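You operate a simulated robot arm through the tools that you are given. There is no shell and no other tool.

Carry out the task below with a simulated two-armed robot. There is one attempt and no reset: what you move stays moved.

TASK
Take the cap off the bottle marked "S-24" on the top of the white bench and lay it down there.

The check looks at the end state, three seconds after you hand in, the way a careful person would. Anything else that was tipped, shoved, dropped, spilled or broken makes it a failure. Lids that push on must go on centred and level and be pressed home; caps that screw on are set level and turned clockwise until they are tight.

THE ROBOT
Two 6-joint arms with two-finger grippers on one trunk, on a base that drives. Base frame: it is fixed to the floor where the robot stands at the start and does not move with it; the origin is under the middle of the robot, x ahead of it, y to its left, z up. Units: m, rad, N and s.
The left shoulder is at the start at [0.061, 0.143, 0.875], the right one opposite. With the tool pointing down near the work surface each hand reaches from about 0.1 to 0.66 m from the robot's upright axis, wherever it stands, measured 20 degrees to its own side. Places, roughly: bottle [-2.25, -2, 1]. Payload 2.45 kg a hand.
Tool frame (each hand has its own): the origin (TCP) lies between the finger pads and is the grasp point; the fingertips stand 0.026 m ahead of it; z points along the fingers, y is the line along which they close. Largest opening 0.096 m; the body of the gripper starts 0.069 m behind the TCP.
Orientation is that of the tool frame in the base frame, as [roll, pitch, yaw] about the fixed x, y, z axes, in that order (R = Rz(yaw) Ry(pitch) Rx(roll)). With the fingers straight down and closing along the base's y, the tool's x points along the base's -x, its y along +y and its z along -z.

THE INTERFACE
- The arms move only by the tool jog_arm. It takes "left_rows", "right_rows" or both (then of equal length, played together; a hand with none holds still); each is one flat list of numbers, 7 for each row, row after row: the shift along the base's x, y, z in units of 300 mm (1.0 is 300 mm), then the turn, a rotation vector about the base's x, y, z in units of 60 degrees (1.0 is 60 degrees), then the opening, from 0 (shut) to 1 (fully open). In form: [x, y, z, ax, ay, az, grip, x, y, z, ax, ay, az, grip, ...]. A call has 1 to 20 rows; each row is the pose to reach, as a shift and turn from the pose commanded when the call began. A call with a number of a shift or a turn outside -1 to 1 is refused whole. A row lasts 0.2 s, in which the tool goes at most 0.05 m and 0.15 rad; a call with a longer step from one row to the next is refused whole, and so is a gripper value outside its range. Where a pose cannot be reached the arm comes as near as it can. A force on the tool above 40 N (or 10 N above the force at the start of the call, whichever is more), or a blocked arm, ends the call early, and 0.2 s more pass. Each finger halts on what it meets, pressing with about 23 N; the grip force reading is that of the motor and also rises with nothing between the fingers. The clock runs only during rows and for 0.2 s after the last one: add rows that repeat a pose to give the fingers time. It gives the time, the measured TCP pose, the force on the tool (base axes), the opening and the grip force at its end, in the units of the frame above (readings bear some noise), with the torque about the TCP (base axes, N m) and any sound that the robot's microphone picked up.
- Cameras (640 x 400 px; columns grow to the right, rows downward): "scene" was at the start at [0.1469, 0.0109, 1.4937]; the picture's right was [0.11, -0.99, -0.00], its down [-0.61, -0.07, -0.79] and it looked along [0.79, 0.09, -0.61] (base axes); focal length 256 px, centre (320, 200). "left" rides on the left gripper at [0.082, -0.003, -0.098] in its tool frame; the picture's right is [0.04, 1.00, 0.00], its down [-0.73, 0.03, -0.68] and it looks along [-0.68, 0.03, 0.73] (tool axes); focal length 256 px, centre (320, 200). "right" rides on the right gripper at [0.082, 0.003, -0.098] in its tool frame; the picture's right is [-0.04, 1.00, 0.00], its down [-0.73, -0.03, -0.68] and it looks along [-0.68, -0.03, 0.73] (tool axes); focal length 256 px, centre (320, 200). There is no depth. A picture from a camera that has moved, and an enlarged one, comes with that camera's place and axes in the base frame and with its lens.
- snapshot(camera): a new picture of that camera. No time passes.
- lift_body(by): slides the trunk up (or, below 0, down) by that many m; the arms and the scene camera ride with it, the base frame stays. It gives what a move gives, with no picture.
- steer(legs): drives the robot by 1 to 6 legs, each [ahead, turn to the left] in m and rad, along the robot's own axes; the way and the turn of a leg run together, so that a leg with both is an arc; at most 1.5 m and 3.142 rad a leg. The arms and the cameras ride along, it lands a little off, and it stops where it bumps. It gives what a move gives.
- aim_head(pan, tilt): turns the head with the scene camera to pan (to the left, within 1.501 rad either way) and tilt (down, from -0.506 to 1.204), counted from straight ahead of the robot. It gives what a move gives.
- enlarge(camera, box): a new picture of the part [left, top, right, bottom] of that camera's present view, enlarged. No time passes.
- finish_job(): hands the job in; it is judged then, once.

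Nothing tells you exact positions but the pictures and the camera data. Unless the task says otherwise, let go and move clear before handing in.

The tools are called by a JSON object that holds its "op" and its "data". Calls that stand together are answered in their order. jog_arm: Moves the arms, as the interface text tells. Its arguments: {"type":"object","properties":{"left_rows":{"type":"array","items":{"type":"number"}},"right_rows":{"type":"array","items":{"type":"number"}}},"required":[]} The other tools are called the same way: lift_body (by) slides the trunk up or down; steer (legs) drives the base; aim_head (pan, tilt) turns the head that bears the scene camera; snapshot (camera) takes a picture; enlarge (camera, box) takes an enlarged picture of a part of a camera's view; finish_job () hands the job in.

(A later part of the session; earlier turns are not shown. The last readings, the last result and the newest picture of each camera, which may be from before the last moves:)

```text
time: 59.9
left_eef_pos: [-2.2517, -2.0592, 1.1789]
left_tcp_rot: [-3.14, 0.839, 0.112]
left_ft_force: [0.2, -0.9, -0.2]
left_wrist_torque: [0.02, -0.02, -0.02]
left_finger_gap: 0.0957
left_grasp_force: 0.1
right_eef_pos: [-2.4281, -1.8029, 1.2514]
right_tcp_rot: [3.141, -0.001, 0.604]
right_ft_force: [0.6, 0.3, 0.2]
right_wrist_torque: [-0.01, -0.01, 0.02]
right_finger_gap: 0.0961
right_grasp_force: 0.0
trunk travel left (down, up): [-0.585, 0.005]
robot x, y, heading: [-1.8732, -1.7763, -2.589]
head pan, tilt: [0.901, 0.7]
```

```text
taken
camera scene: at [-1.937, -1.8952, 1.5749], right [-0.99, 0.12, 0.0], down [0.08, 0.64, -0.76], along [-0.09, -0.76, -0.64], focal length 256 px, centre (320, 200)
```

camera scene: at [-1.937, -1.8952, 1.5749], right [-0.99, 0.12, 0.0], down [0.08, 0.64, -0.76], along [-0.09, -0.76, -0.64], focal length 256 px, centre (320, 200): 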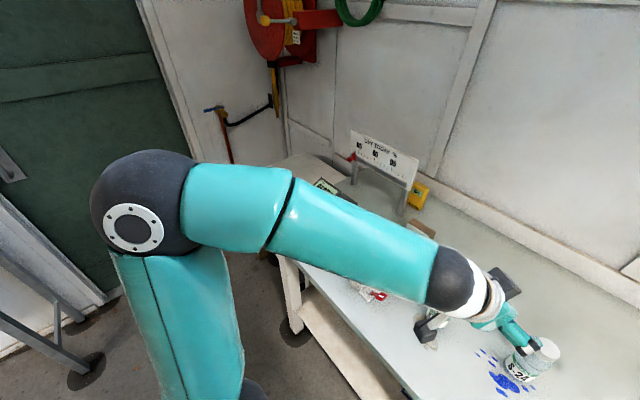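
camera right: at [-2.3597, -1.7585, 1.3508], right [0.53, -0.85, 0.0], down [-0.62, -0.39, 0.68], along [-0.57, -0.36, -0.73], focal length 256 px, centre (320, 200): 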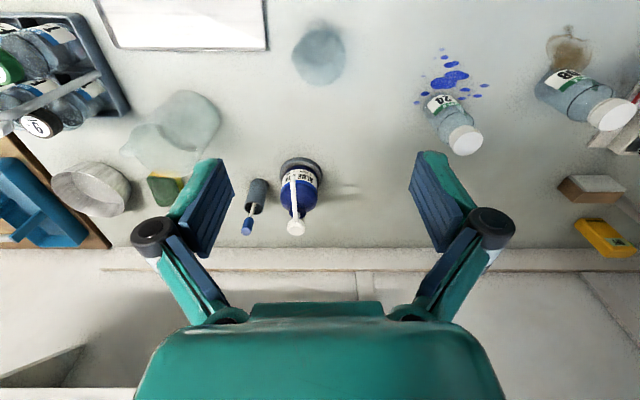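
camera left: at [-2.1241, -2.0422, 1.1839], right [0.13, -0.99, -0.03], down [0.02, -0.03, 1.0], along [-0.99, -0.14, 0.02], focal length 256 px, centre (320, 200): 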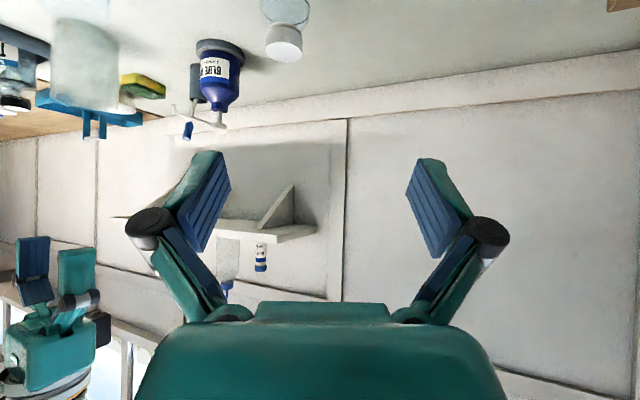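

The elbow stays well behind the bench edge and high, so lowering is fine. I'll bring the head back and measure the bottle precisely with enlarged views.

{"op": "aim_head", "data": {"pan": 0.0, "tilt": 0.95}}

{"op": "enlarge", "data": {"camera": "scene", "box": [280, 150, 400, 225]}}

{"op": "enlarge", "data": {"camera": "right", "box": [400, 70, 520, 170]}}

```text
time: 61.1
left_eef_pos: [-2.2509, -2.0594, 1.1785]
left_tcp_rot: [-3.141, 0.84, 0.112]
left_ft_force: [0.2, 1.0, 0.1]
left_wrist_torque: [0.03, -0.03, -0.02]
left_finger_gap: 0.0962
left_grasp_force: 0.0
right_eef_pos: [-2.4274, -1.8026, 1.2519]
right_tcp_rot: [-3.142, 0.002, 0.604]
right_ft_force: [-0.5, 0.4, 0.4]
right_wrist_torque: [0.0, 0.03, -0.01]
right_finger_gap: 0.0957
right_grasp_force: 0.0
trunk travel left (down, up): [-0.585, 0.005]
robot x, y, heading: [-1.8734, -1.7818, -2.59]
head pan, tilt: [0.0, 0.949]
```

```text
5.33 times, centred on (340, 188) of scene
camera zoom: at [-1.9886, -1.8488, 1.5551], right [-0.52, 0.85, 0.0], down [0.69, 0.42, -0.58], along [-0.5, -0.3, -0.81], focal length 1362 px, centre (213, 267)
```

zoom: 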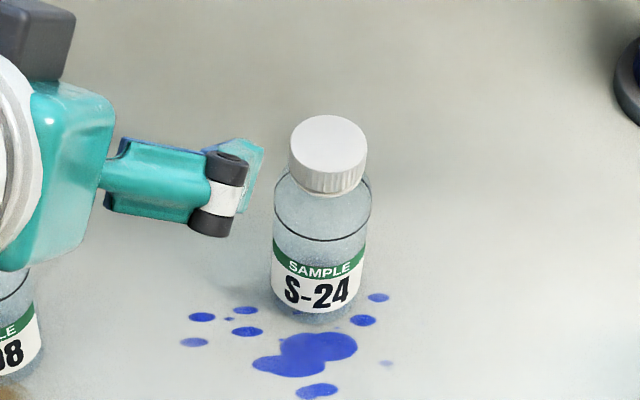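

```text
4.00 times, centred on (460, 120) of right
camera zoom: at [-2.3594, -1.7586, 1.3509], right [0.53, -0.85, 0.0], down [-0.62, -0.39, 0.68], along [-0.57, -0.36, -0.73], focal length 1024 px, centre (-240, 520)
```

zoom: 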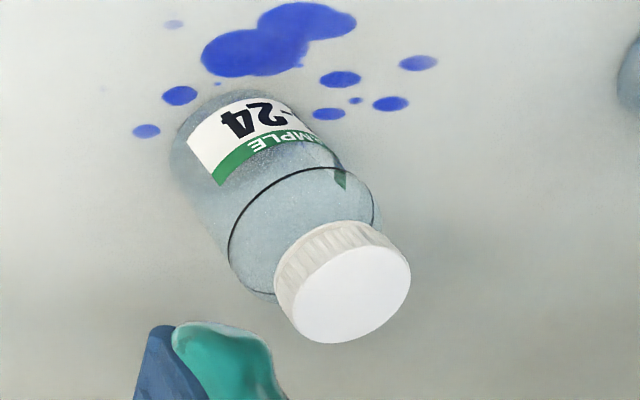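

Triangulated cap top: about [-2.4067, -2.0356, 1.030], cap 40 mm across, bottle body about 53 mm, bench top about z = 0.905. I'll move the left hand to the pre-grasp point 0.14 m back along its slanted axis.

{"op": "jog_arm", "data": {"left_rows": [-0.0257, 0.02, -0.0778, 0, 0, 0, 1, -0.0514, 0.0401, -0.1556, 0, 0, 0, 1, -0.0772, 0.0602, -0.2333, 0, 0, 0, 1, -0.1029, 0.0802, -0.3111, 0, 0, 0, 1, -0.1286, 0.1003, -0.3889, 0, 0, 0, 1, -0.1543, 0.1203, -0.4667, 0, 0, 0, 1, -0.1543, 0.1203, -0.4667, 0, 0, 0, 1]}}

{"op": "snapshot", "data": {"camera": "left"}}

{"op": "snapshot", "data": {"camera": "scene"}}

{"op": "enlarge", "data": {"camera": "right", "box": [400, 40, 640, 190]}}

```text
time: 62.7
left_eef_pos: [-2.2957, -2.0239, 1.0383]
left_tcp_rot: [-3.138, 0.839, 0.112]
left_ft_force: [-0.8, 0.2, 0.8]
left_wrist_torque: [0.0, 0.01, 0.0]
left_finger_gap: 0.096
left_grasp_force: 0.1
right_eef_pos: [-2.4258, -1.8025, 1.2528]
right_tcp_rot: [-3.14, 0.001, 0.604]
right_ft_force: [-0.6, 0.0, 0.5]
right_wrist_torque: [0.03, 0.0, 0.02]
right_finger_gap: 0.0959
right_grasp_force: 0.1
trunk travel left (down, up): [-0.585, 0.005]
robot x, y, heading: [-1.8748, -1.7827, -2.595]
head pan, tilt: [0.0, 0.949]
```

```text
taken
camera left: at [-2.1691, -2.0054, 1.0439], right [0.14, -0.99, -0.03], down [0.02, -0.03, 1.0], along [-0.99, -0.14, 0.01], focal length 256 px, centre (320, 200)
```

left: 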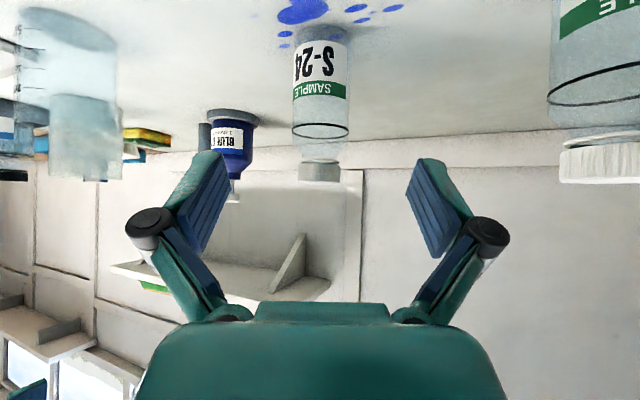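

```text
taken
camera scene: at [-1.988, -1.8487, 1.5552], right [-0.52, 0.85, 0.0], down [0.69, 0.42, -0.58], along [-0.5, -0.3, -0.81], focal length 256 px, centre (320, 200)
```

scene: 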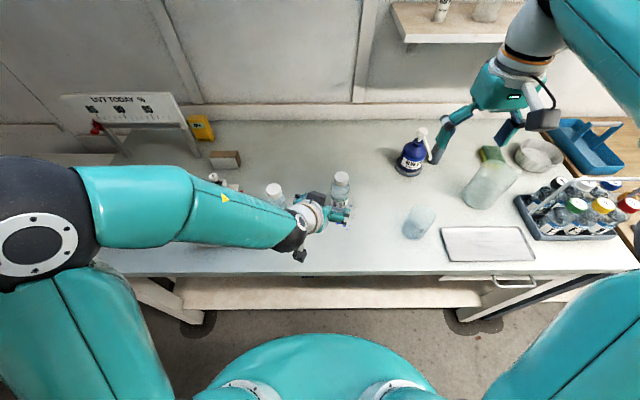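

```text
2.67 times, centred on (520, 115) of right
camera zoom: at [-2.3589, -1.7586, 1.3511], right [0.53, -0.85, 0.0], down [-0.62, -0.39, 0.68], along [-0.57, -0.36, -0.73], focal length 683 px, centre (-213, 427)
```

zoom: 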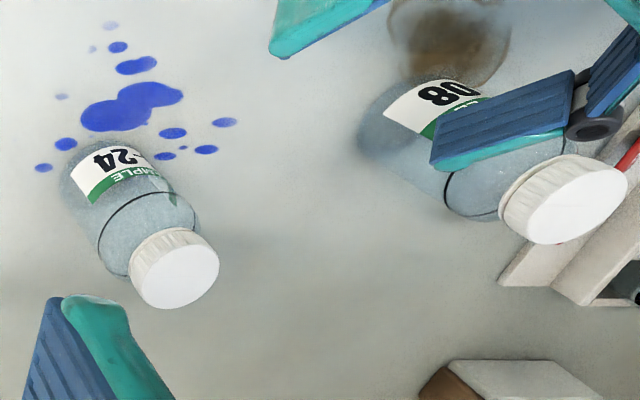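

The left camera shows S-24 exactly on the hand's centre column, so the approach line is good. I'll check its distance with an enlarged view before sliding in.

{"op": "enlarge", "data": {"camera": "left", "box": [260, 10, 400, 200]}}

{"op": "enlarge", "data": {"camera": "scene", "box": [260, 150, 400, 270]}}

```text
2.11 times, centred on (330, 105) of left
camera zoom: at [-2.1691, -2.0054, 1.0439], right [0.14, -0.99, -0.03], down [0.02, -0.03, 1.0], along [-0.99, -0.14, 0.01], focal length 539 px, centre (299, 400)
```

zoom: 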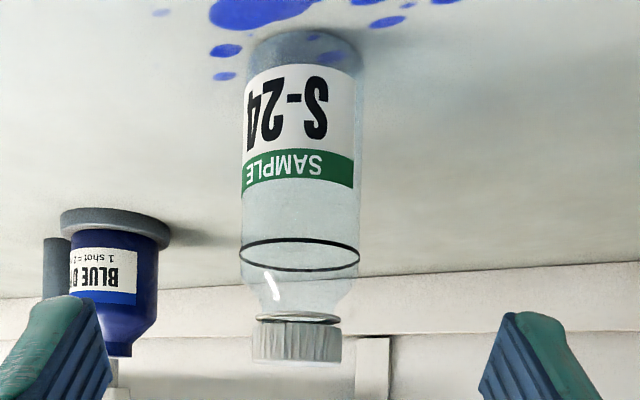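

```text
3.33 times, centred on (330, 210) of scene
camera zoom: at [-1.988, -1.8487, 1.5552], right [-0.52, 0.85, 0.0], down [0.69, 0.42, -0.58], along [-0.5, -0.3, -0.81], focal length 852 px, centre (287, 167)
```

zoom: 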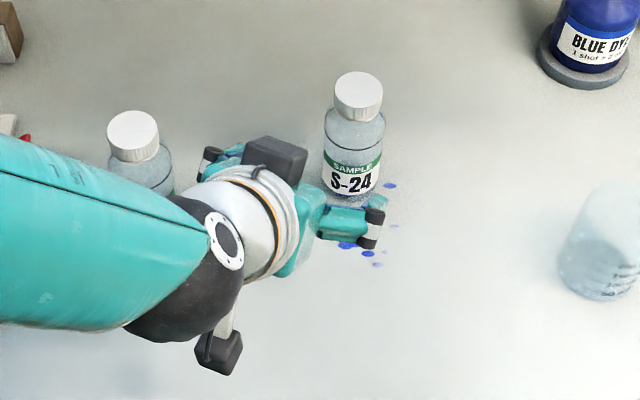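

The measurements agree (bottle 0.24 m from the left camera, cap from z ≈ 1.011 to 1.030). Now I'll slide the left hand in along its axis with the fingers open around the bottle body.

{"op": "jog_arm", "data": {"left_rows": [-0.0432, -0.0048, -0.039, 0, 0, 0, 1, -0.0863, -0.0097, -0.0779, 0, 0, 0, 1, -0.1295, -0.0145, -0.1169, 0, 0, 0, 1, -0.1727, -0.0194, -0.1559, 0, 0, 0, 1, -0.2158, -0.0242, -0.1948, 0, 0, 0, 1, -0.259, -0.029, -0.2338, 0, 0, 0, 1, -0.3021, -0.0339, -0.2727, 0, 0, 0, 1, -0.3453, -0.0387, -0.3117, 0, 0, 0, 1, -0.3453, -0.0387, -0.3117, 0, 0, 0, 1]}}

{"op": "snapshot", "data": {"camera": "left"}}

{"op": "enlarge", "data": {"camera": "scene", "box": [260, 150, 400, 270]}}

{"op": "enlarge", "data": {"camera": "right", "box": [400, 40, 640, 190]}}

```text
time: 64.7
left_eef_pos: [-2.3993, -2.0344, 0.9456]
left_tcp_rot: [-3.14, 0.839, 0.112]
left_ft_force: [-0.3, 0.2, -1.0]
left_wrist_torque: [-0.02, 0.02, 0.01]
left_finger_gap: 0.096
left_grasp_force: 0.1
right_eef_pos: [-2.4281, -1.8021, 1.2523]
right_tcp_rot: [3.14, -0.001, 0.605]
right_ft_force: [0.3, 0.8, 0.1]
right_wrist_torque: [0.02, 0.02, 0.02]
right_finger_gap: 0.0961
right_grasp_force: 0.1
trunk travel left (down, up): [-0.585, 0.005]
robot x, y, heading: [-1.8749, -1.7804, -2.59]
head pan, tilt: [0.0, 0.949]
```

```text
taken
camera left: at [-2.273, -2.0177, 0.9508], right [0.14, -0.99, -0.03], down [0.02, -0.03, 1.0], along [-0.99, -0.14, 0.01], focal length 256 px, centre (320, 200)
```

left: 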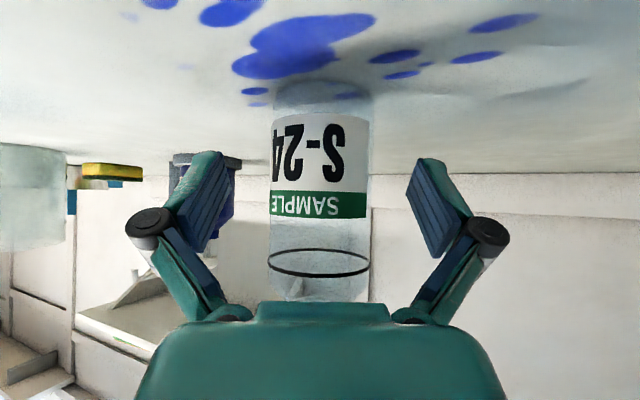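

```text
3.33 times, centred on (330, 210) of scene
camera zoom: at [-1.9884, -1.8487, 1.5551], right [-0.52, 0.85, 0.0], down [0.69, 0.42, -0.58], along [-0.5, -0.3, -0.81], focal length 852 px, centre (287, 167)
```

zoom: 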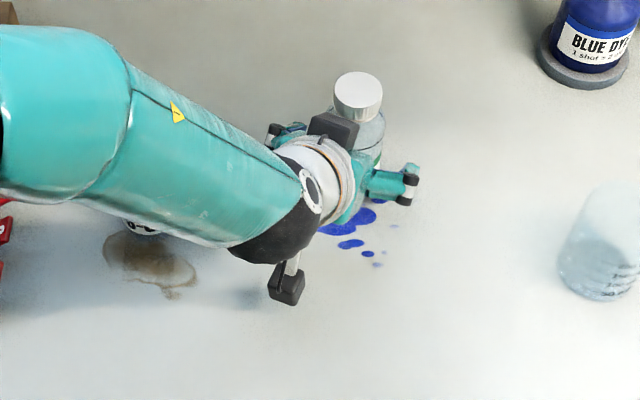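

```text
2.67 times, centred on (520, 115) of right
camera zoom: at [-2.3592, -1.7586, 1.351], right [0.53, -0.85, 0.0], down [-0.62, -0.39, 0.68], along [-0.57, -0.36, -0.73], focal length 683 px, centre (-213, 427)
```

zoom: 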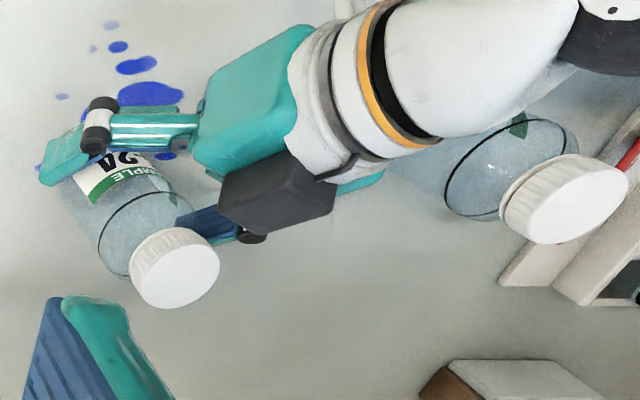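

The left fingers straddle the bottle nicely, but there is a dark block on top of the left hand close behind the cap that the right fingers could meet. I'll look closer to judge the space.

{"op": "enlarge", "data": {"camera": "right", "box": [410, 60, 530, 160]}}

{"op": "enlarge", "data": {"camera": "scene", "box": [300, 160, 380, 220]}}

```text
4.00 times, centred on (470, 110) of right
camera zoom: at [-2.3592, -1.7586, 1.351], right [0.53, -0.85, 0.0], down [-0.62, -0.39, 0.68], along [-0.57, -0.36, -0.73], focal length 1024 px, centre (-280, 560)
```

zoom: 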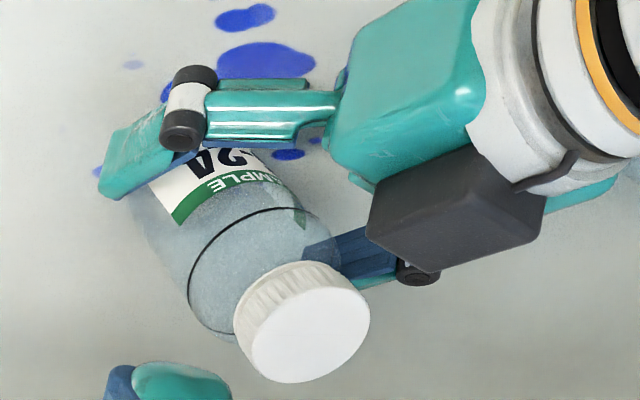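

```text
6.67 times, centred on (340, 190) of scene
camera zoom: at [-1.9884, -1.8487, 1.5551], right [-0.52, 0.85, 0.0], down [0.69, 0.42, -0.58], along [-0.5, -0.3, -0.81], focal length 1703 px, centre (187, 267)
```

zoom: 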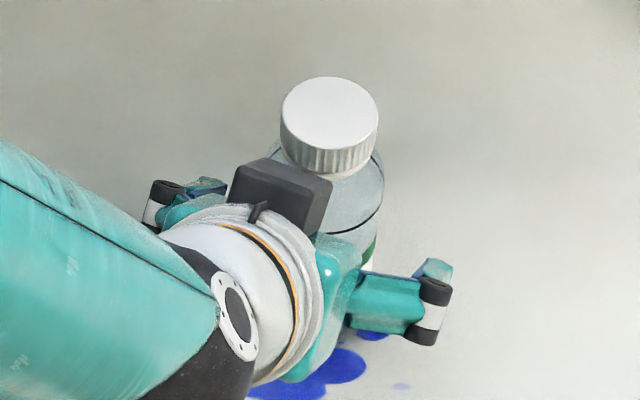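

The block's front edge would sit only about 33 mm behind the bottle's axis. I'll flatten the tilt slightly to 39° and back off about 8 mm to give the right fingers room, then close the left hand on the bottle body.

{"op": "jog_arm", "data": {"left_rows": [0.0134, 0.0015, -0.0033, -0.0026, 0.0243, 0, 1, 0.0267, 0.003, -0.0067, -0.0053, 0.0485, 0, 1, 0.0267, 0.003, -0.0067, -0.0053, 0.0485, 0, 1]}}

{"op": "snapshot", "data": {"camera": "left"}}

{"op": "enlarge", "data": {"camera": "right", "box": [410, 60, 530, 160]}}

```text
time: 65.5
left_eef_pos: [-2.3904, -2.0339, 0.9446]
left_tcp_rot: [-3.138, 0.89, 0.111]
left_ft_force: [1.5, 0.3, 0.3]
left_wrist_torque: [0.03, 0.0, 0.0]
left_finger_gap: 0.096
left_grasp_force: 0.0
right_eef_pos: [-2.4283, -1.8031, 1.2521]
right_tcp_rot: [-3.14, 0.0, 0.605]
right_ft_force: [0.3, -0.7, 0.9]
right_wrist_torque: [-0.01, 0.0, 0.01]
right_finger_gap: 0.0962
right_grasp_force: 0.0
trunk travel left (down, up): [-0.585, 0.005]
robot x, y, heading: [-1.875, -1.7816, -2.593]
head pan, tilt: [0.0, 0.949]
```

```text
taken
camera left: at [-2.2648, -2.0172, 0.9421], right [0.13, -0.99, -0.03], down [0.07, -0.02, 1.0], along [-0.99, -0.14, 0.07], focal length 256 px, centre (320, 200)
```

left: 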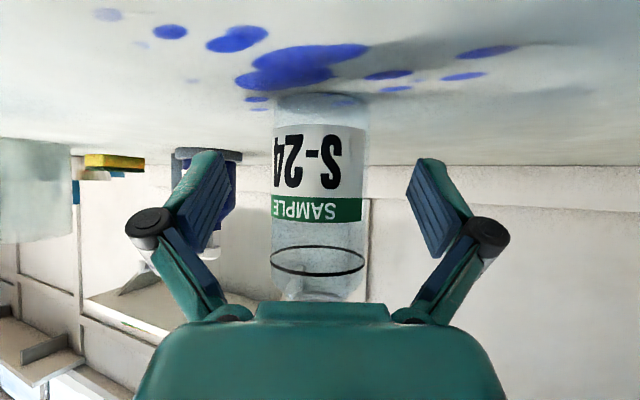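

```text
4.00 times, centred on (470, 110) of right
camera zoom: at [-2.3596, -1.7587, 1.3508], right [0.53, -0.85, 0.0], down [-0.62, -0.39, 0.68], along [-0.57, -0.36, -0.73], focal length 1024 px, centre (-280, 560)
```

zoom: 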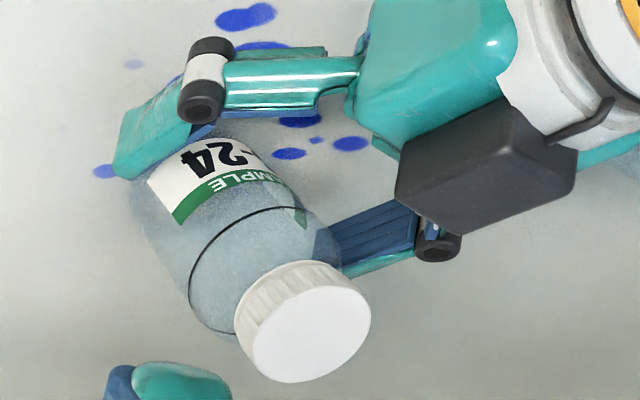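

The spacing is better and the bottle is centred between the left fingers. Now I'll close the left hand on the body.

{"op": "jog_arm", "data": {"left_rows": [0, 0, 0, 0, 0, 0, 0.7, 0, 0, 0, 0, 0, 0, 0.6, 0, 0, 0, 0, 0, 0, 0.5, 0, 0, 0, 0, 0, 0, 0.4, 0, 0, 0, 0, 0, 0, 0.4, 0, 0, 0, 0, 0, 0, 0.4]}}

{"op": "snapshot", "data": {"camera": "left"}}

{"op": "enlarge", "data": {"camera": "right", "box": [410, 60, 530, 160]}}

```text
time: 66.9
left_eef_pos: [-2.3918, -2.0338, 0.9426]
left_tcp_rot: [-3.14, 0.891, 0.111]
left_ft_force: [0.9, -0.7, 0.7]
left_wrist_torque: [-0.03, 0.04, 0.02]
left_finger_gap: 0.0507
left_grasp_force: 22.8
right_eef_pos: [-2.4269, -1.8031, 1.2508]
right_tcp_rot: [3.142, 0.001, 0.603]
right_ft_force: [0.4, 0.6, -0.3]
right_wrist_torque: [0.02, 0.03, 0.02]
right_finger_gap: 0.0962
right_grasp_force: 0.0
trunk travel left (down, up): [-0.585, 0.005]
robot x, y, heading: [-1.8756, -1.7829, -2.593]
head pan, tilt: [0.0, 0.949]
```

```text
taken
camera left: at [-2.2647, -2.0171, 0.9423], right [0.13, -0.99, -0.03], down [0.07, -0.02, 1.0], along [-0.99, -0.14, 0.07], focal length 256 px, centre (320, 200)
```

left: 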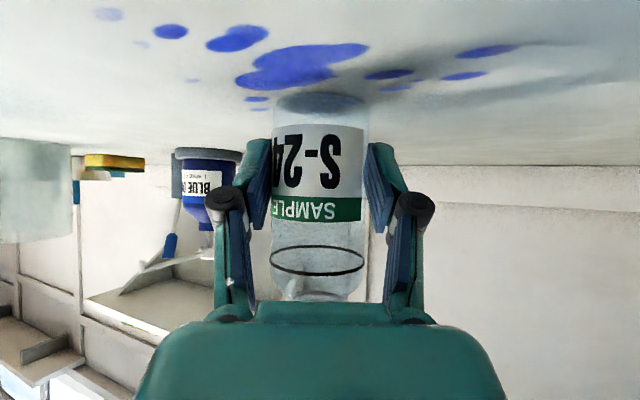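

```text
4.00 times, centred on (470, 110) of right
camera zoom: at [-2.3594, -1.7586, 1.3509], right [0.53, -0.85, 0.0], down [-0.62, -0.39, 0.68], along [-0.57, -0.36, -0.73], focal length 1024 px, centre (-280, 560)
```

zoom: 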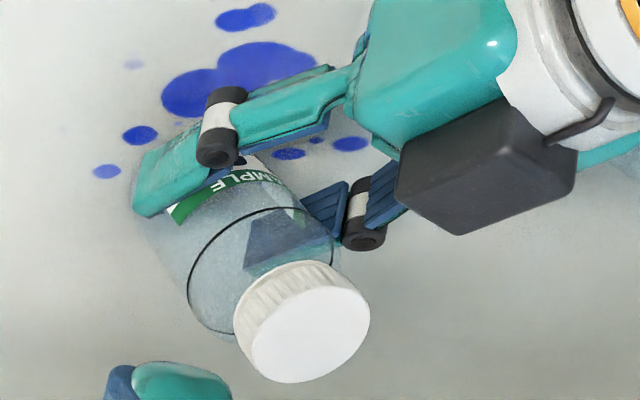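

The left hand holds the bottle (gap 50.7 mm, 23 N) and the cap has not moved. Next I'll bring the right hand over the cap at a safe height and check alignment.

{"op": "jog_arm", "data": {"right_rows": [0.01, -0.111, 0, 0, 0, 0, 1, 0.02, -0.222, 0, 0, 0, 0, 1, 0.03, -0.333, 0, 0, 0, 0, 1, 0.04, -0.444, 0, 0, 0, 0, 1, 0.05, -0.555, 0, 0, 0, 0, 1, 0.06, -0.666, 0, 0, 0, 0, 1, 0.07, -0.7763, 0, 0, 0, 0, 1, 0.07, -0.7763, 0, 0, 0, 0, 1]}}

{"op": "snapshot", "data": {"camera": "right"}}

{"op": "snapshot", "data": {"camera": "scene"}}

```text
time: 68.7
left_eef_pos: [-2.3916, -2.0335, 0.9435]
left_tcp_rot: [-3.139, 0.889, 0.113]
left_ft_force: [-1.8, 0.5, 2.3]
left_wrist_torque: [-0.01, 0.05, -0.02]
left_finger_gap: 0.0507
left_grasp_force: 23.0
right_eef_pos: [-2.3892, -2.0123, 1.2359]
right_tcp_rot: [3.139, 0.0, 0.602]
right_ft_force: [0.0, 0.3, -1.1]
right_wrist_torque: [-0.02, 0.01, -0.02]
right_finger_gap: 0.0961
right_grasp_force: 0.1
right hand out of reach, approached as far as the arm can: row 6, 7, 8
trunk travel left (down, up): [-0.585, 0.005]
robot x, y, heading: [-1.8744, -1.7828, -2.594]
head pan, tilt: [0.0, 0.949]
```

```text
taken
camera right: at [-2.322, -1.969, 1.335], right [0.53, -0.85, 0.0], down [-0.62, -0.39, 0.68], along [-0.57, -0.36, -0.73], focal length 256 px, centre (320, 200)
```

right: 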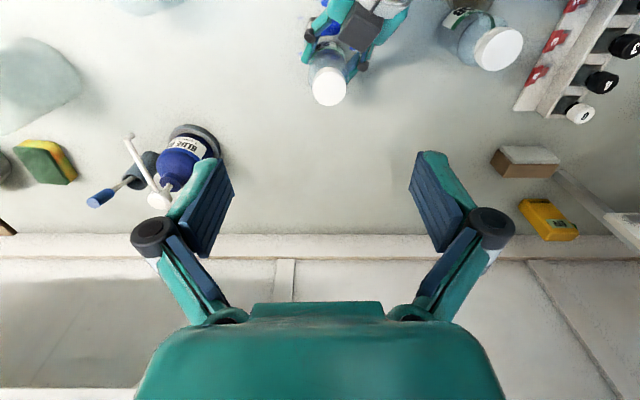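

```text
taken
camera scene: at [-1.9888, -1.8487, 1.5551], right [-0.52, 0.85, 0.0], down [0.69, 0.42, -0.58], along [-0.5, -0.3, -0.81], focal length 256 px, centre (320, 200)
```

scene: 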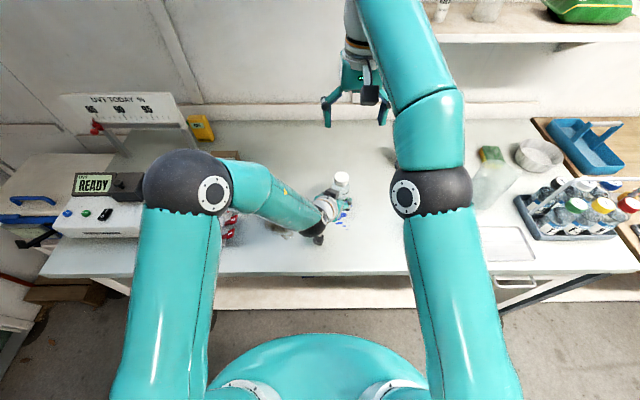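

At that height the right arm is at its reach limit; lower down it will reach further. I'll descend to about z = 1.15 and check where it ends up.

{"op": "jog_arm", "data": {"right_rows": [0, 0, -0.085, 0, 0, 0, 1, 0, 0, -0.17, 0, 0, 0, 1, 0, 0, -0.255, 0, 0, 0, 1, 0, 0, -0.34, 0, 0, 0, 1, 0, 0, -0.34, 0, 0, 0, 1]}}

{"op": "snapshot", "data": {"camera": "right"}}

{"op": "enlarge", "data": {"camera": "right", "box": [250, 0, 410, 130]}}

```text
time: 69.9
left_eef_pos: [-2.3922, -2.0342, 0.9451]
left_tcp_rot: [-3.139, 0.89, 0.113]
left_ft_force: [0.5, 0.4, 2.0]
left_wrist_torque: [-0.05, 0.03, -0.03]
left_finger_gap: 0.0505
left_grasp_force: 22.4
right_eef_pos: [-2.3901, -2.0138, 1.133]
right_tcp_rot: [3.141, 0.0, 0.602]
right_ft_force: [0.8, 0.1, 0.5]
right_wrist_torque: [0.0, -0.02, -0.02]
right_finger_gap: 0.096
right_grasp_force: 0.1
trunk travel left (down, up): [-0.585, 0.005]
robot x, y, heading: [-1.8743, -1.7791, -2.592]
head pan, tilt: [0.0, 0.949]
```

```text
taken
camera right: at [-2.3217, -1.9698, 1.2322], right [0.53, -0.85, 0.0], down [-0.62, -0.39, 0.68], along [-0.57, -0.36, -0.73], focal length 256 px, centre (320, 200)
```

right: 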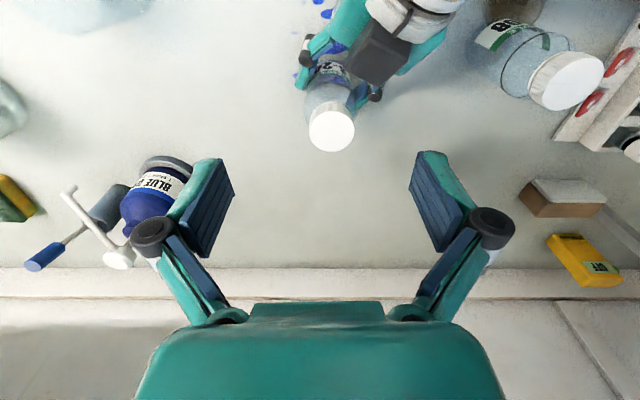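

```text
3.08 times, centred on (330, 65) of right
camera zoom: at [-2.3217, -1.9698, 1.2322], right [0.53, -0.85, 0.0], down [-0.62, -0.39, 0.68], along [-0.57, -0.36, -0.73], focal length 788 px, centre (289, 615)
```

zoom: 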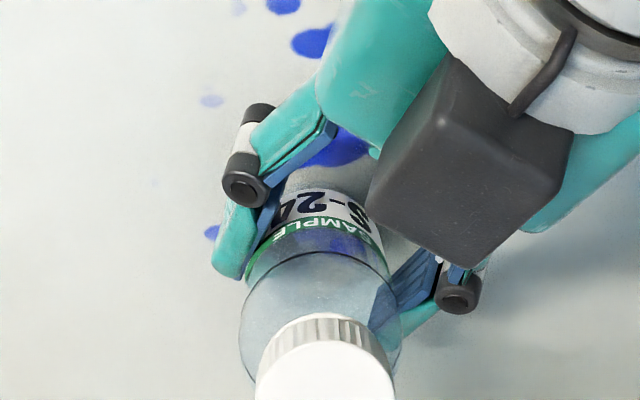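

The right hand is reachable lower down, and its camera confirms the cap centre at about [-2.407, -2.035]. I'll centre over the cap at z = 1.13 and test in the air how far the wrist can turn counter-clockwise.

{"op": "jog_arm", "data": {"right_rows": [-0.028, -0.035, 0, 0, 0, 0, 1, -0.0563, -0.0707, 0, 0, 0, 0, 1, -0.0563, -0.0707, 0, 0, 0, 0.125, 1, -0.0563, -0.0707, 0, 0, 0, 0.25, 1, -0.0563, -0.0707, 0, 0, 0, 0.375, 1, -0.0563, -0.0707, 0, 0, 0, 0.5, 1, -0.0563, -0.0707, 0, 0, 0, 0.625, 1, -0.0563, -0.0707, 0, 0, 0, 0.75, 1, -0.0563, -0.0707, 0, 0, 0, 0.875, 1, -0.0563, -0.0707, 0, 0, 0, 1, 1, -0.0563, -0.0707, 0, 0, 0, 1, 1]}}

{"op": "jog_arm", "data": {"right_rows": [0, 0, 0, 0, 0, 0.125, 1, 0, 0, 0, 0, 0, 0.25, 1, 0, 0, 0, 0, 0, 0.375, 1, 0, 0, 0, 0, 0, 0.5, 1, 0, 0, 0, 0, 0, 0.625, 1, 0, 0, 0, 0, 0, 0.75, 1, 0, 0, 0, 0, 0, 0.875, 1, 0, 0, 0, 0, 0, 1, 1, 0, 0, 0, 0, 0, 1, 1]}}

```text
time: 72.3
left_eef_pos: [-2.391, -2.0333, 0.9444]
left_tcp_rot: [-3.14, 0.889, 0.112]
left_ft_force: [0.1, -1.4, 3.0]
left_wrist_torque: [-0.05, 0.0, -0.01]
left_finger_gap: 0.0509
left_grasp_force: 22.9
right_eef_pos: [-2.4064, -2.0362, 1.1353]
right_tcp_rot: [3.141, -0.001, 1.653]
right_ft_force: [0.4, 0.4, -0.1]
right_wrist_torque: [0.03, 0.03, 0.02]
right_finger_gap: 0.0961
right_grasp_force: 0.0
trunk travel left (down, up): [-0.585, 0.005]
robot x, y, heading: [-1.8743, -1.7802, -2.59]
head pan, tilt: [0.0, 0.949]
```

```text
time: 74.3
left_eef_pos: [-2.3915, -2.0341, 0.9437]
left_tcp_rot: [-3.141, 0.89, 0.114]
left_ft_force: [-0.2, -0.5, 2.1]
left_wrist_torque: [-0.03, 0.01, -0.01]
left_finger_gap: 0.0509
left_grasp_force: 23.1
right_eef_pos: [-2.407, -2.0354, 1.1356]
right_tcp_rot: [3.14, 0.001, 2.701]
right_ft_force: [-0.2, 0.2, 0.2]
right_wrist_torque: [-0.04, -0.01, -0.01]
right_finger_gap: 0.096
right_grasp_force: 0.0
trunk travel left (down, up): [-0.585, 0.005]
robot x, y, heading: [-1.8759, -1.7795, -2.593]
head pan, tilt: [0.0, 0.949]
```

The wrist turned 120° freely. I'll test another 60°.

{"op": "jog_arm", "data": {"right_rows": [0, 0, 0, 0, 0, 0.125, 1, 0, 0, 0, 0, 0, 0.25, 1, 0, 0, 0, 0, 0, 0.375, 1, 0, 0, 0, 0, 0, 0.5, 1, 0, 0, 0, 0, 0, 0.625, 1, 0, 0, 0, 0, 0, 0.75, 1, 0, 0, 0, 0, 0, 0.875, 1, 0, 0, 0, 0, 0, 1, 1, 0, 0, 0, 0, 0, 1, 1]}}

{"op": "snapshot", "data": {"camera": "right"}}

{"op": "snapshot", "data": {"camera": "scene"}}

```text
time: 76.3
left_eef_pos: [-2.3915, -2.0354, 0.9431]
left_tcp_rot: [-3.141, 0.89, 0.111]
left_ft_force: [0.6, 0.5, 1.3]
left_wrist_torque: [-0.01, -0.01, 0.01]
left_finger_gap: 0.0508
left_grasp_force: 23.2
right_eef_pos: [-2.4086, -2.0353, 1.1367]
right_tcp_rot: [3.141, -0.001, -2.534]
right_ft_force: [-0.4, -0.7, -0.5]
right_wrist_torque: [-0.02, 0.0, 0.01]
right_finger_gap: 0.096
right_grasp_force: 0.0
trunk travel left (down, up): [-0.585, 0.005]
robot x, y, heading: [-1.8753, -1.782, -2.59]
head pan, tilt: [0.0, 0.949]
```

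```text
taken
camera right: at [-2.4768, -2.0789, 1.2345], right [-0.54, 0.84, 0.0], down [0.62, 0.39, 0.68], along [0.57, 0.36, -0.73], focal length 256 px, centre (320, 200)
```

right: 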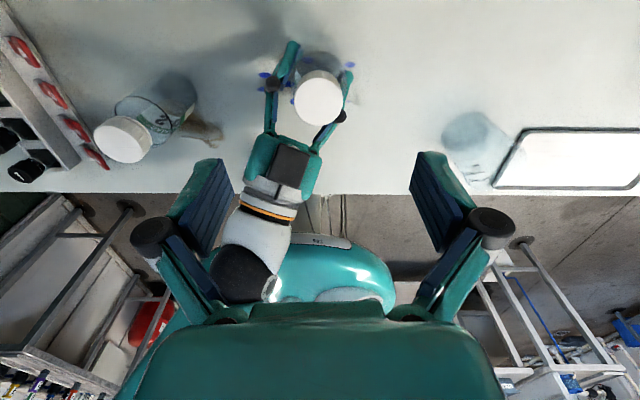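

```text
taken
camera scene: at [-1.9889, -1.8489, 1.5551], right [-0.52, 0.85, 0.0], down [0.69, 0.42, -0.58], along [-0.5, -0.3, -0.81], focal length 256 px, centre (320, 200)
```

scene: 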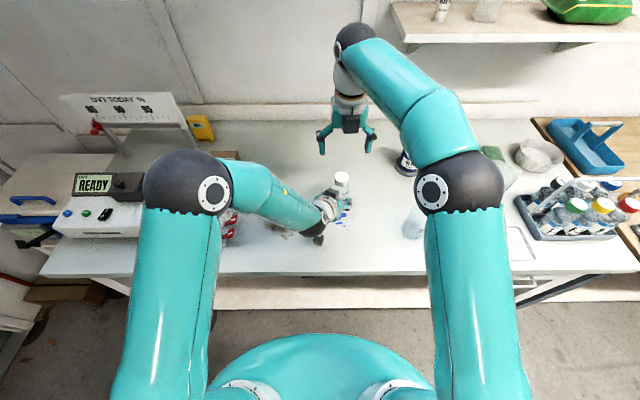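

The full 180° works and the hand stays centred over the cap. I'll unwind back to the starting yaw so that I have the whole 180° available for unscrewing.

{"op": "jog_arm", "data": {"right_rows": [0, 0, 0, 0, 0, -0.14, 1, 0, 0, 0, 0, 0, -0.28, 1, 0, 0, 0, 0, 0, -0.42, 1, 0, 0, 0, 0, 0, -0.56, 1, 0, 0, 0, 0, 0, -0.7, 1, 0, 0, 0, 0, 0, -0.84, 1, 0, 0, 0, 0, 0, -0.98, 1, 0, 0, 0, 0, 0, -1, 1]}}

{"op": "jog_arm", "data": {"right_rows": [0, 0, 0, 0, 0, -0.14, 1, 0, 0, 0, 0, 0, -0.28, 1, 0, 0, 0, 0, 0, -0.42, 1, 0, 0, 0, 0, 0, -0.56, 1, 0, 0, 0, 0, 0, -0.7, 1, 0, 0, 0, 0, 0, -0.84, 1, 0, 0, 0, 0, 0, -0.98, 1, 0, 0, 0, 0, 0, -1, 1]}}

{"op": "jog_arm", "data": {"right_rows": [0, 0, 0, 0, 0, -0.14, 1, 0, 0, 0, 0, 0, -0.28, 1, 0, 0, 0, 0, 0, -0.42, 1, 0, 0, 0, 0, 0, -0.56, 1, 0, 0, 0, 0, 0, -0.7, 1, 0, 0, 0, 0, 0, -0.84, 1, 0, 0, 0, 0, 0, -0.98, 1, 0, 0, 0, 0, 0, -1, 1, 0, 0, 0, 0, 0, -1, 1]}}

{"op": "snapshot", "data": {"camera": "right"}}

```text
time: 78.1
left_eef_pos: [-2.3918, -2.0335, 0.9442]
left_tcp_rot: [-3.139, 0.887, 0.114]
left_ft_force: [1.3, 0.5, 1.4]
left_wrist_torque: [-0.03, 0.01, -0.03]
left_finger_gap: 0.0508
left_grasp_force: 23.1
right_eef_pos: [-2.405, -2.0356, 1.1359]
right_tcp_rot: [3.14, -0.001, 2.696]
right_ft_force: [0.3, 0.3, -0.8]
right_wrist_torque: [-0.01, -0.04, -0.01]
right_finger_gap: 0.0958
right_grasp_force: 0.0
trunk travel left (down, up): [-0.585, 0.005]
robot x, y, heading: [-1.8737, -1.7788, -2.591]
head pan, tilt: [0.0, 0.949]
```

```text
time: 79.9
left_eef_pos: [-2.39, -2.0343, 0.9441]
left_tcp_rot: [-3.138, 0.889, 0.111]
left_ft_force: [0.1, 0.2, -0.3]
left_wrist_torque: [-0.01, 0.03, 0.02]
left_finger_gap: 0.0504
left_grasp_force: 22.8
right_eef_pos: [-2.4071, -2.0355, 1.1367]
right_tcp_rot: [3.141, -0.001, 1.647]
right_ft_force: [-0.3, -0.4, 0.1]
right_wrist_torque: [-0.02, -0.01, -0.03]
right_finger_gap: 0.0962
right_grasp_force: 0.0
trunk travel left (down, up): [-0.585, 0.005]
robot x, y, heading: [-1.8758, -1.7793, -2.593]
head pan, tilt: [0.0, 0.949]
```

```text
time: 81.9
left_eef_pos: [-2.3917, -2.035, 0.9426]
left_tcp_rot: [-3.14, 0.891, 0.111]
left_ft_force: [0.3, -0.2, 0.5]
left_wrist_torque: [-0.03, 0.04, -0.01]
left_finger_gap: 0.0507
left_grasp_force: 22.3
right_eef_pos: [-2.4072, -2.0373, 1.1356]
right_tcp_rot: [3.14, 0.002, 0.603]
right_ft_force: [-0.1, -0.7, 0.3]
right_wrist_torque: [0.01, 0.0, 0.03]
right_finger_gap: 0.096
right_grasp_force: 0.0
trunk travel left (down, up): [-0.585, 0.005]
robot x, y, heading: [-1.8725, -1.7808, -2.591]
head pan, tilt: [0.0, 0.949]
```

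```text
taken
camera right: at [-2.3389, -1.9923, 1.2345], right [0.53, -0.85, 0.0], down [-0.62, -0.39, 0.68], along [-0.57, -0.36, -0.73], focal length 256 px, centre (320, 200)
```

right: 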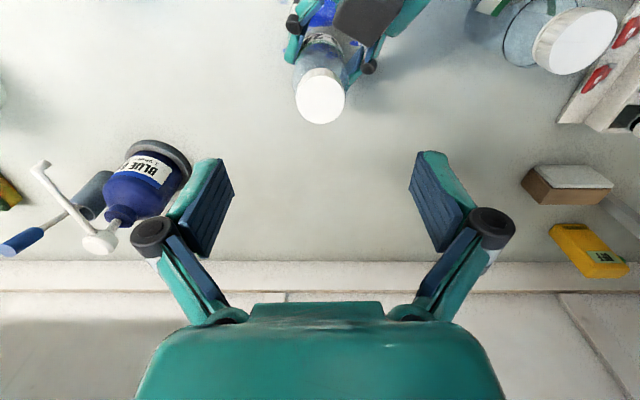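

The cap is centred under the right hand. I'll descend to about z = 1.05 with the fingers open and check clearances.

{"op": "jog_arm", "data": {"right_rows": [0, 0, -0.06, 0, 0, 0, 1, 0, 0, -0.12, 0, 0, 0, 1, 0, 0, -0.18, 0, 0, 0, 1, 0, 0, -0.24, 0, 0, 0, 1, 0, 0, -0.2853, 0, 0, 0, 1, 0, 0, -0.2853, 0, 0, 0, 1]}}

{"op": "snapshot", "data": {"camera": "right"}}

{"op": "snapshot", "data": {"camera": "left"}}

{"op": "enlarge", "data": {"camera": "scene", "box": [260, 80, 440, 240]}}

```text
time: 83.3
left_eef_pos: [-2.3916, -2.0344, 0.9439]
left_tcp_rot: [-3.138, 0.89, 0.111]
left_ft_force: [-0.2, 0.7, 0.3]
left_wrist_torque: [-0.01, 0.03, 0.01]
left_finger_gap: 0.0505
left_grasp_force: 22.9
right_eef_pos: [-2.4069, -2.0348, 1.0515]
right_tcp_rot: [3.141, -0.001, 0.605]
right_ft_force: [-0.3, 0.6, 0.3]
right_wrist_torque: [-0.01, 0.05, 0.0]
right_finger_gap: 0.0959
right_grasp_force: 0.1
trunk travel left (down, up): [-0.585, 0.005]
robot x, y, heading: [-1.8748, -1.7829, -2.593]
head pan, tilt: [0.0, 0.949]
```

```text
taken
camera right: at [-2.3391, -1.9902, 1.1498], right [0.53, -0.85, 0.0], down [-0.62, -0.39, 0.68], along [-0.57, -0.36, -0.73], focal length 256 px, centre (320, 200)
```

right: 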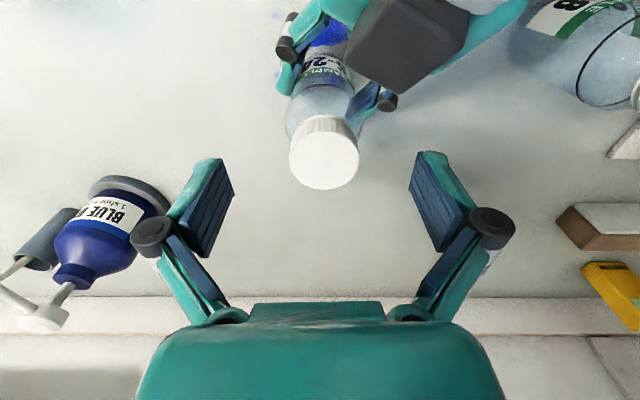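

```text
taken
camera left: at [-2.2649, -2.0172, 0.9421], right [0.13, -0.99, -0.03], down [0.07, -0.02, 1.0], along [-0.99, -0.14, 0.06], focal length 256 px, centre (320, 200)
```

left: 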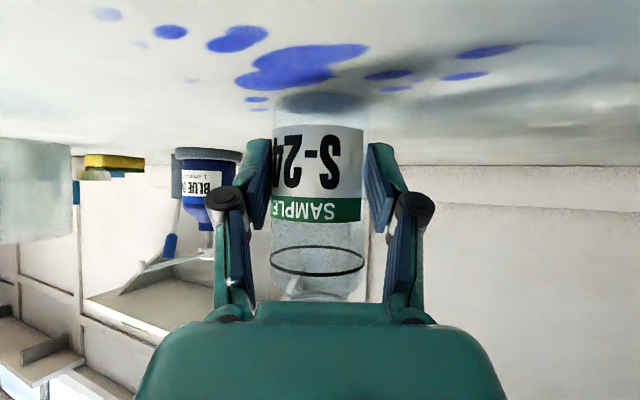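

```text
2.50 times, centred on (350, 160) of scene
camera zoom: at [-1.9889, -1.8489, 1.5551], right [-0.52, 0.85, 0.0], down [0.69, 0.42, -0.58], along [-0.5, -0.3, -0.81], focal length 639 px, centre (245, 300)
```

zoom: 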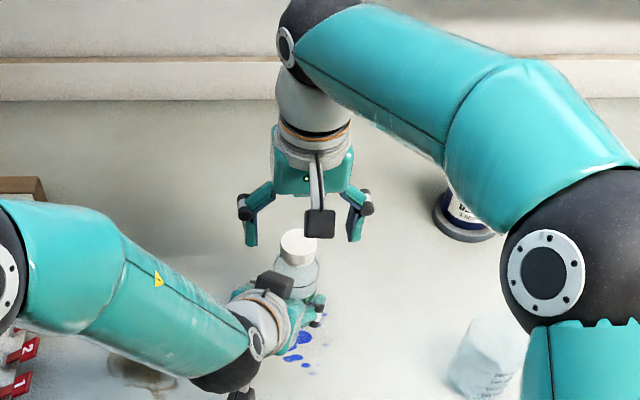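

The right hand is just above the cap. I'll enlarge to fine-check centring before the last 18 mm.

{"op": "enlarge", "data": {"camera": "right", "box": [240, 90, 400, 210]}}

```text
3.33 times, centred on (320, 150) of right
camera zoom: at [-2.3391, -1.9902, 1.1498], right [0.53, -0.85, 0.0], down [-0.62, -0.39, 0.68], along [-0.57, -0.36, -0.73], focal length 853 px, centre (320, 367)
```

zoom: 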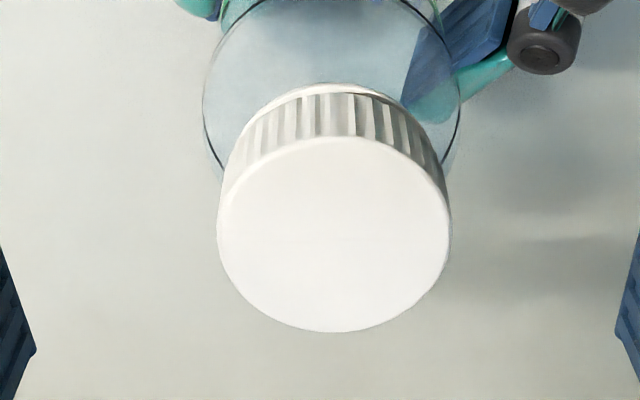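

The offset is only about 2 mm; I'll correct it, descend so the fingertips are at the cap's lower edge, and close the right hand on the cap.

{"op": "jog_arm", "data": {"right_rows": [0.0035, -0.0013, -0.031, 0, 0, 0, 1, 0.0067, -0.0027, -0.0617, 0, 0, 0, 1, 0.0067, -0.0027, -0.0617, 0, 0, 0, 1, 0.0067, -0.0027, -0.0617, 0, 0, 0, 0.7, 0.0067, -0.0027, -0.0617, 0, 0, 0, 0.5, 0.0067, -0.0027, -0.0617, 0, 0, 0, 0.35, 0.0067, -0.0027, -0.0617, 0, 0, 0, 0.3, 0.0067, -0.0027, -0.0617, 0, 0, 0, 0.3, 0.0067, -0.0027, -0.0617, 0, 0, 0, 0.3]}}

{"op": "snapshot", "data": {"camera": "right"}}

{"op": "snapshot", "data": {"camera": "left"}}

{"op": "enlarge", "data": {"camera": "scene", "box": [290, 120, 410, 220]}}

```text
time: 85.3
left_eef_pos: [-2.3921, -2.0346, 0.9439]
left_tcp_rot: [-3.142, 0.89, 0.112]
left_ft_force: [-0.5, -1.4, 0.1]
left_wrist_torque: [-0.03, 0.04, -0.03]
left_finger_gap: 0.0507
left_grasp_force: 23.0
right_eef_pos: [-2.4049, -2.0357, 1.0341]
right_tcp_rot: [3.141, -0.003, 0.603]
right_ft_force: [-0.1, 1.7, 1.3]
right_wrist_torque: [0.05, 0.02, 0.01]
right_finger_gap: 0.0387
right_grasp_force: 22.6
trunk travel left (down, up): [-0.585, 0.005]
robot x, y, heading: [-1.8743, -1.7809, -2.591]
head pan, tilt: [0.0, 0.949]
```

```text
taken
camera right: at [-2.3368, -1.9918, 1.1317], right [0.53, -0.85, 0.0], down [-0.62, -0.39, 0.68], along [-0.57, -0.36, -0.73], focal length 256 px, centre (320, 200)
```

right: 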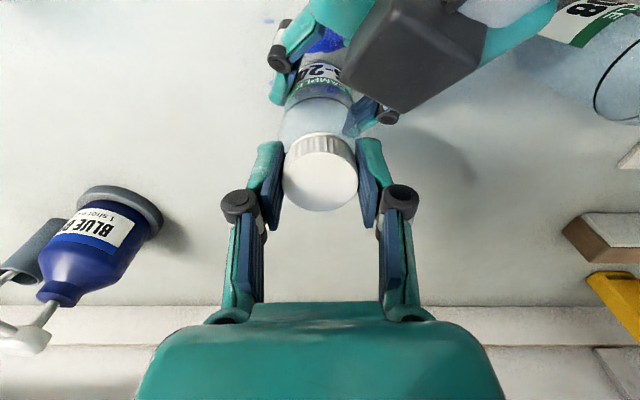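

```text
taken
camera left: at [-2.2648, -2.0173, 0.9421], right [0.13, -0.99, -0.03], down [0.07, -0.02, 1.0], along [-0.99, -0.14, 0.06], focal length 256 px, centre (320, 200)
```

left: 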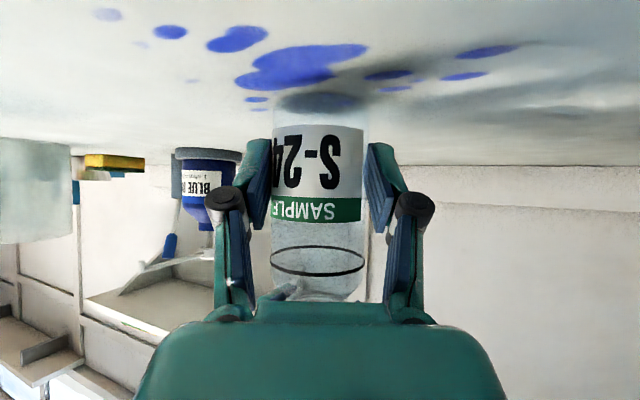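

```text
4.00 times, centred on (350, 170) of scene
camera zoom: at [-1.9889, -1.8489, 1.5551], right [-0.52, 0.85, 0.0], down [0.69, 0.42, -0.58], along [-0.5, -0.3, -0.81], focal length 1022 px, centre (200, 320)
```

zoom: 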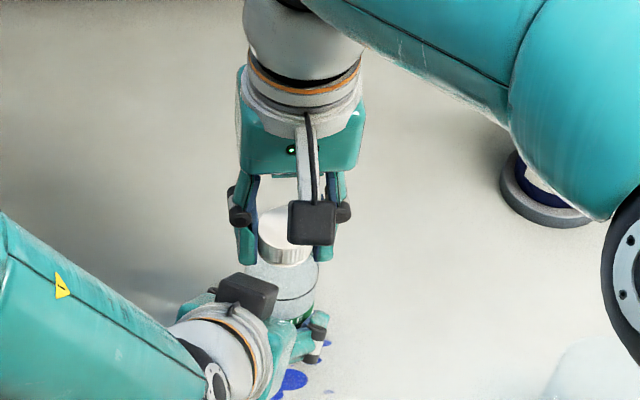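

Both hands have hold: the cap gap is 38.7 mm at 22.6 N, and the forces are near zero. I'll start turning counter-clockwise by 30° and watch torque and force.

{"op": "jog_arm", "data": {"right_rows": [0, 0, 0, 0, 0, 0.1, 0.3, 0, 0, 0, 0, 0, 0.2, 0.3, 0, 0, 0, 0, 0, 0.3, 0.3, 0, 0, 0, 0, 0, 0.4, 0.3, 0, 0, 0, 0, 0, 0.5, 0.3, 0, 0, 0, 0, 0, 0.5, 0.3]}}

{"op": "snapshot", "data": {"camera": "right"}}

{"op": "snapshot", "data": {"camera": "left"}}

```text
time: 86.7
left_eef_pos: [-2.3921, -2.0346, 0.9428]
left_tcp_rot: [-3.14, 0.889, 0.111]
left_ft_force: [-0.3, -4.6, -2.8]
left_wrist_torque: [0.05, 0.15, 0.05]
left_finger_gap: 0.0507
left_grasp_force: 23.1
right_eef_pos: [-2.405, -2.036, 1.033]
right_tcp_rot: [-3.14, -0.001, 1.127]
right_ft_force: [-1.2, 4.3, 8.4]
right_wrist_torque: [0.2, -0.02, -0.01]
right_finger_gap: 0.0385
right_grasp_force: 22.8
trunk travel left (down, up): [-0.585, 0.005]
robot x, y, heading: [-1.8726, -1.7786, -2.595]
head pan, tilt: [0.0, 0.949]
```

```text
taken
camera right: at [-2.3679, -1.9633, 1.1312], right [0.89, -0.46, 0.0], down [-0.34, -0.65, 0.68], along [-0.32, -0.6, -0.73], focal length 256 px, centre (320, 200)
```

right: 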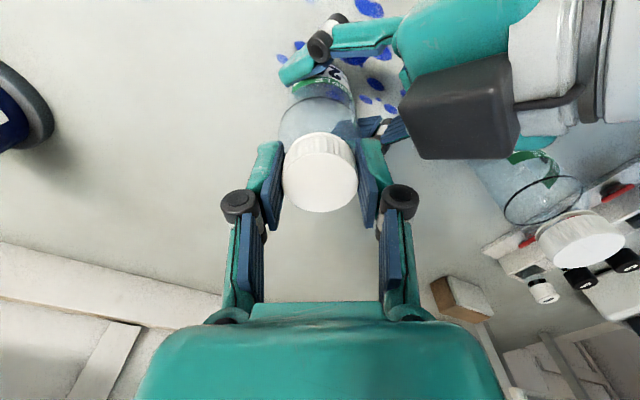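

```text
taken
camera left: at [-2.2646, -2.0173, 0.9422], right [0.14, -0.99, -0.03], down [0.07, -0.02, 1.0], along [-0.99, -0.14, 0.06], focal length 256 px, centre (320, 200)
```

left: 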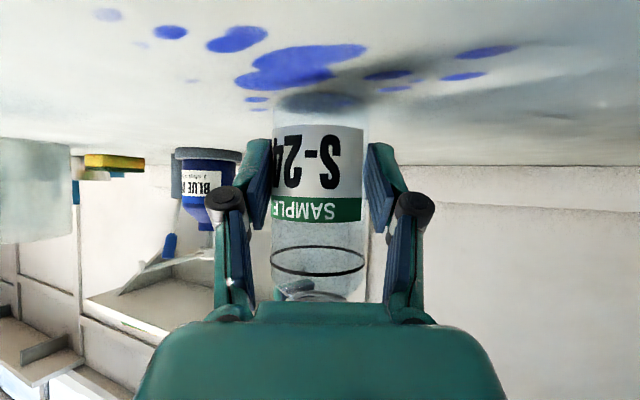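

The bottle label stayed still while the cap turned, and an upward force (8 N) shows the thread lifting it. I'll keep turning and let the hand rise a little with the cap.

{"op": "jog_arm", "data": {"right_rows": [0, 0, 0.001, 0, 0, 0.125, 0.3, 0, 0, 0.0018, 0, 0, 0.25, 0.3, 0, 0, 0.0024, 0, 0, 0.375, 0.3, 0, 0, 0.003, 0, 0, 0.5, 0.3, 0, 0, 0.0034, 0, 0, 0.625, 0.3, 0, 0, 0.0038, 0, 0, 0.75, 0.3, 0, 0, 0.0042, 0, 0, 0.875, 0.3, 0, 0, 0.0045, 0, 0, 1, 0.3, 0, 0, 0.0045, 0, 0, 1, 0.3]}}

{"op": "snapshot", "data": {"camera": "right"}}

{"op": "snapshot", "data": {"camera": "left"}}

```text
time: 88.7
left_eef_pos: [-2.3912, -2.0346, 0.9441]
left_tcp_rot: [-3.139, 0.889, 0.112]
left_ft_force: [8.2, -5.2, 2.5]
left_wrist_torque: [-0.03, 0.29, 0.05]
left_finger_gap: 0.0506
left_grasp_force: 23.4
right_eef_pos: [-2.4052, -2.0356, 1.0331]
right_tcp_rot: [3.139, -0.001, 2.176]
right_ft_force: [-6.4, 3.4, 2.9]
right_wrist_torque: [0.15, 0.18, -0.03]
right_finger_gap: 0.0388
right_grasp_force: 23.2
trunk travel left (down, up): [-0.585, 0.005]
robot x, y, heading: [-1.8727, -1.7797, -2.597]
head pan, tilt: [0.0, 0.949]
```

```text
taken
camera right: at [-2.4492, -1.9671, 1.1321], right [0.84, 0.54, 0.0], down [0.39, -0.62, 0.68], along [0.36, -0.57, -0.73], focal length 256 px, centre (320, 200)
```

right: 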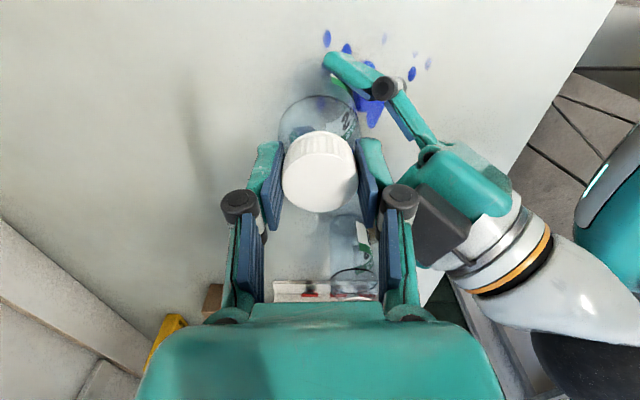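

```text
taken
camera left: at [-2.2644, -2.0171, 0.9423], right [0.13, -0.99, -0.03], down [0.07, -0.02, 1.0], along [-0.99, -0.14, 0.07], focal length 256 px, centre (320, 200)
```

left: 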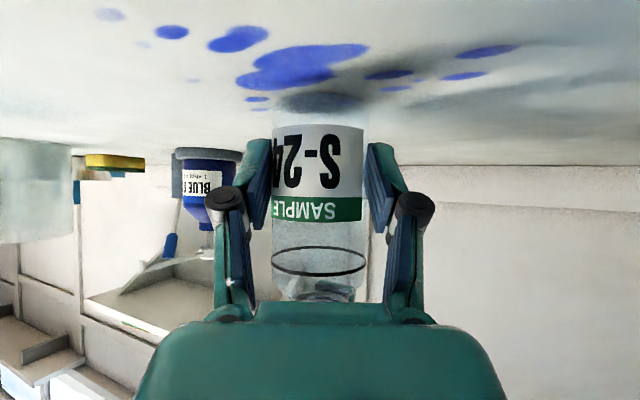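

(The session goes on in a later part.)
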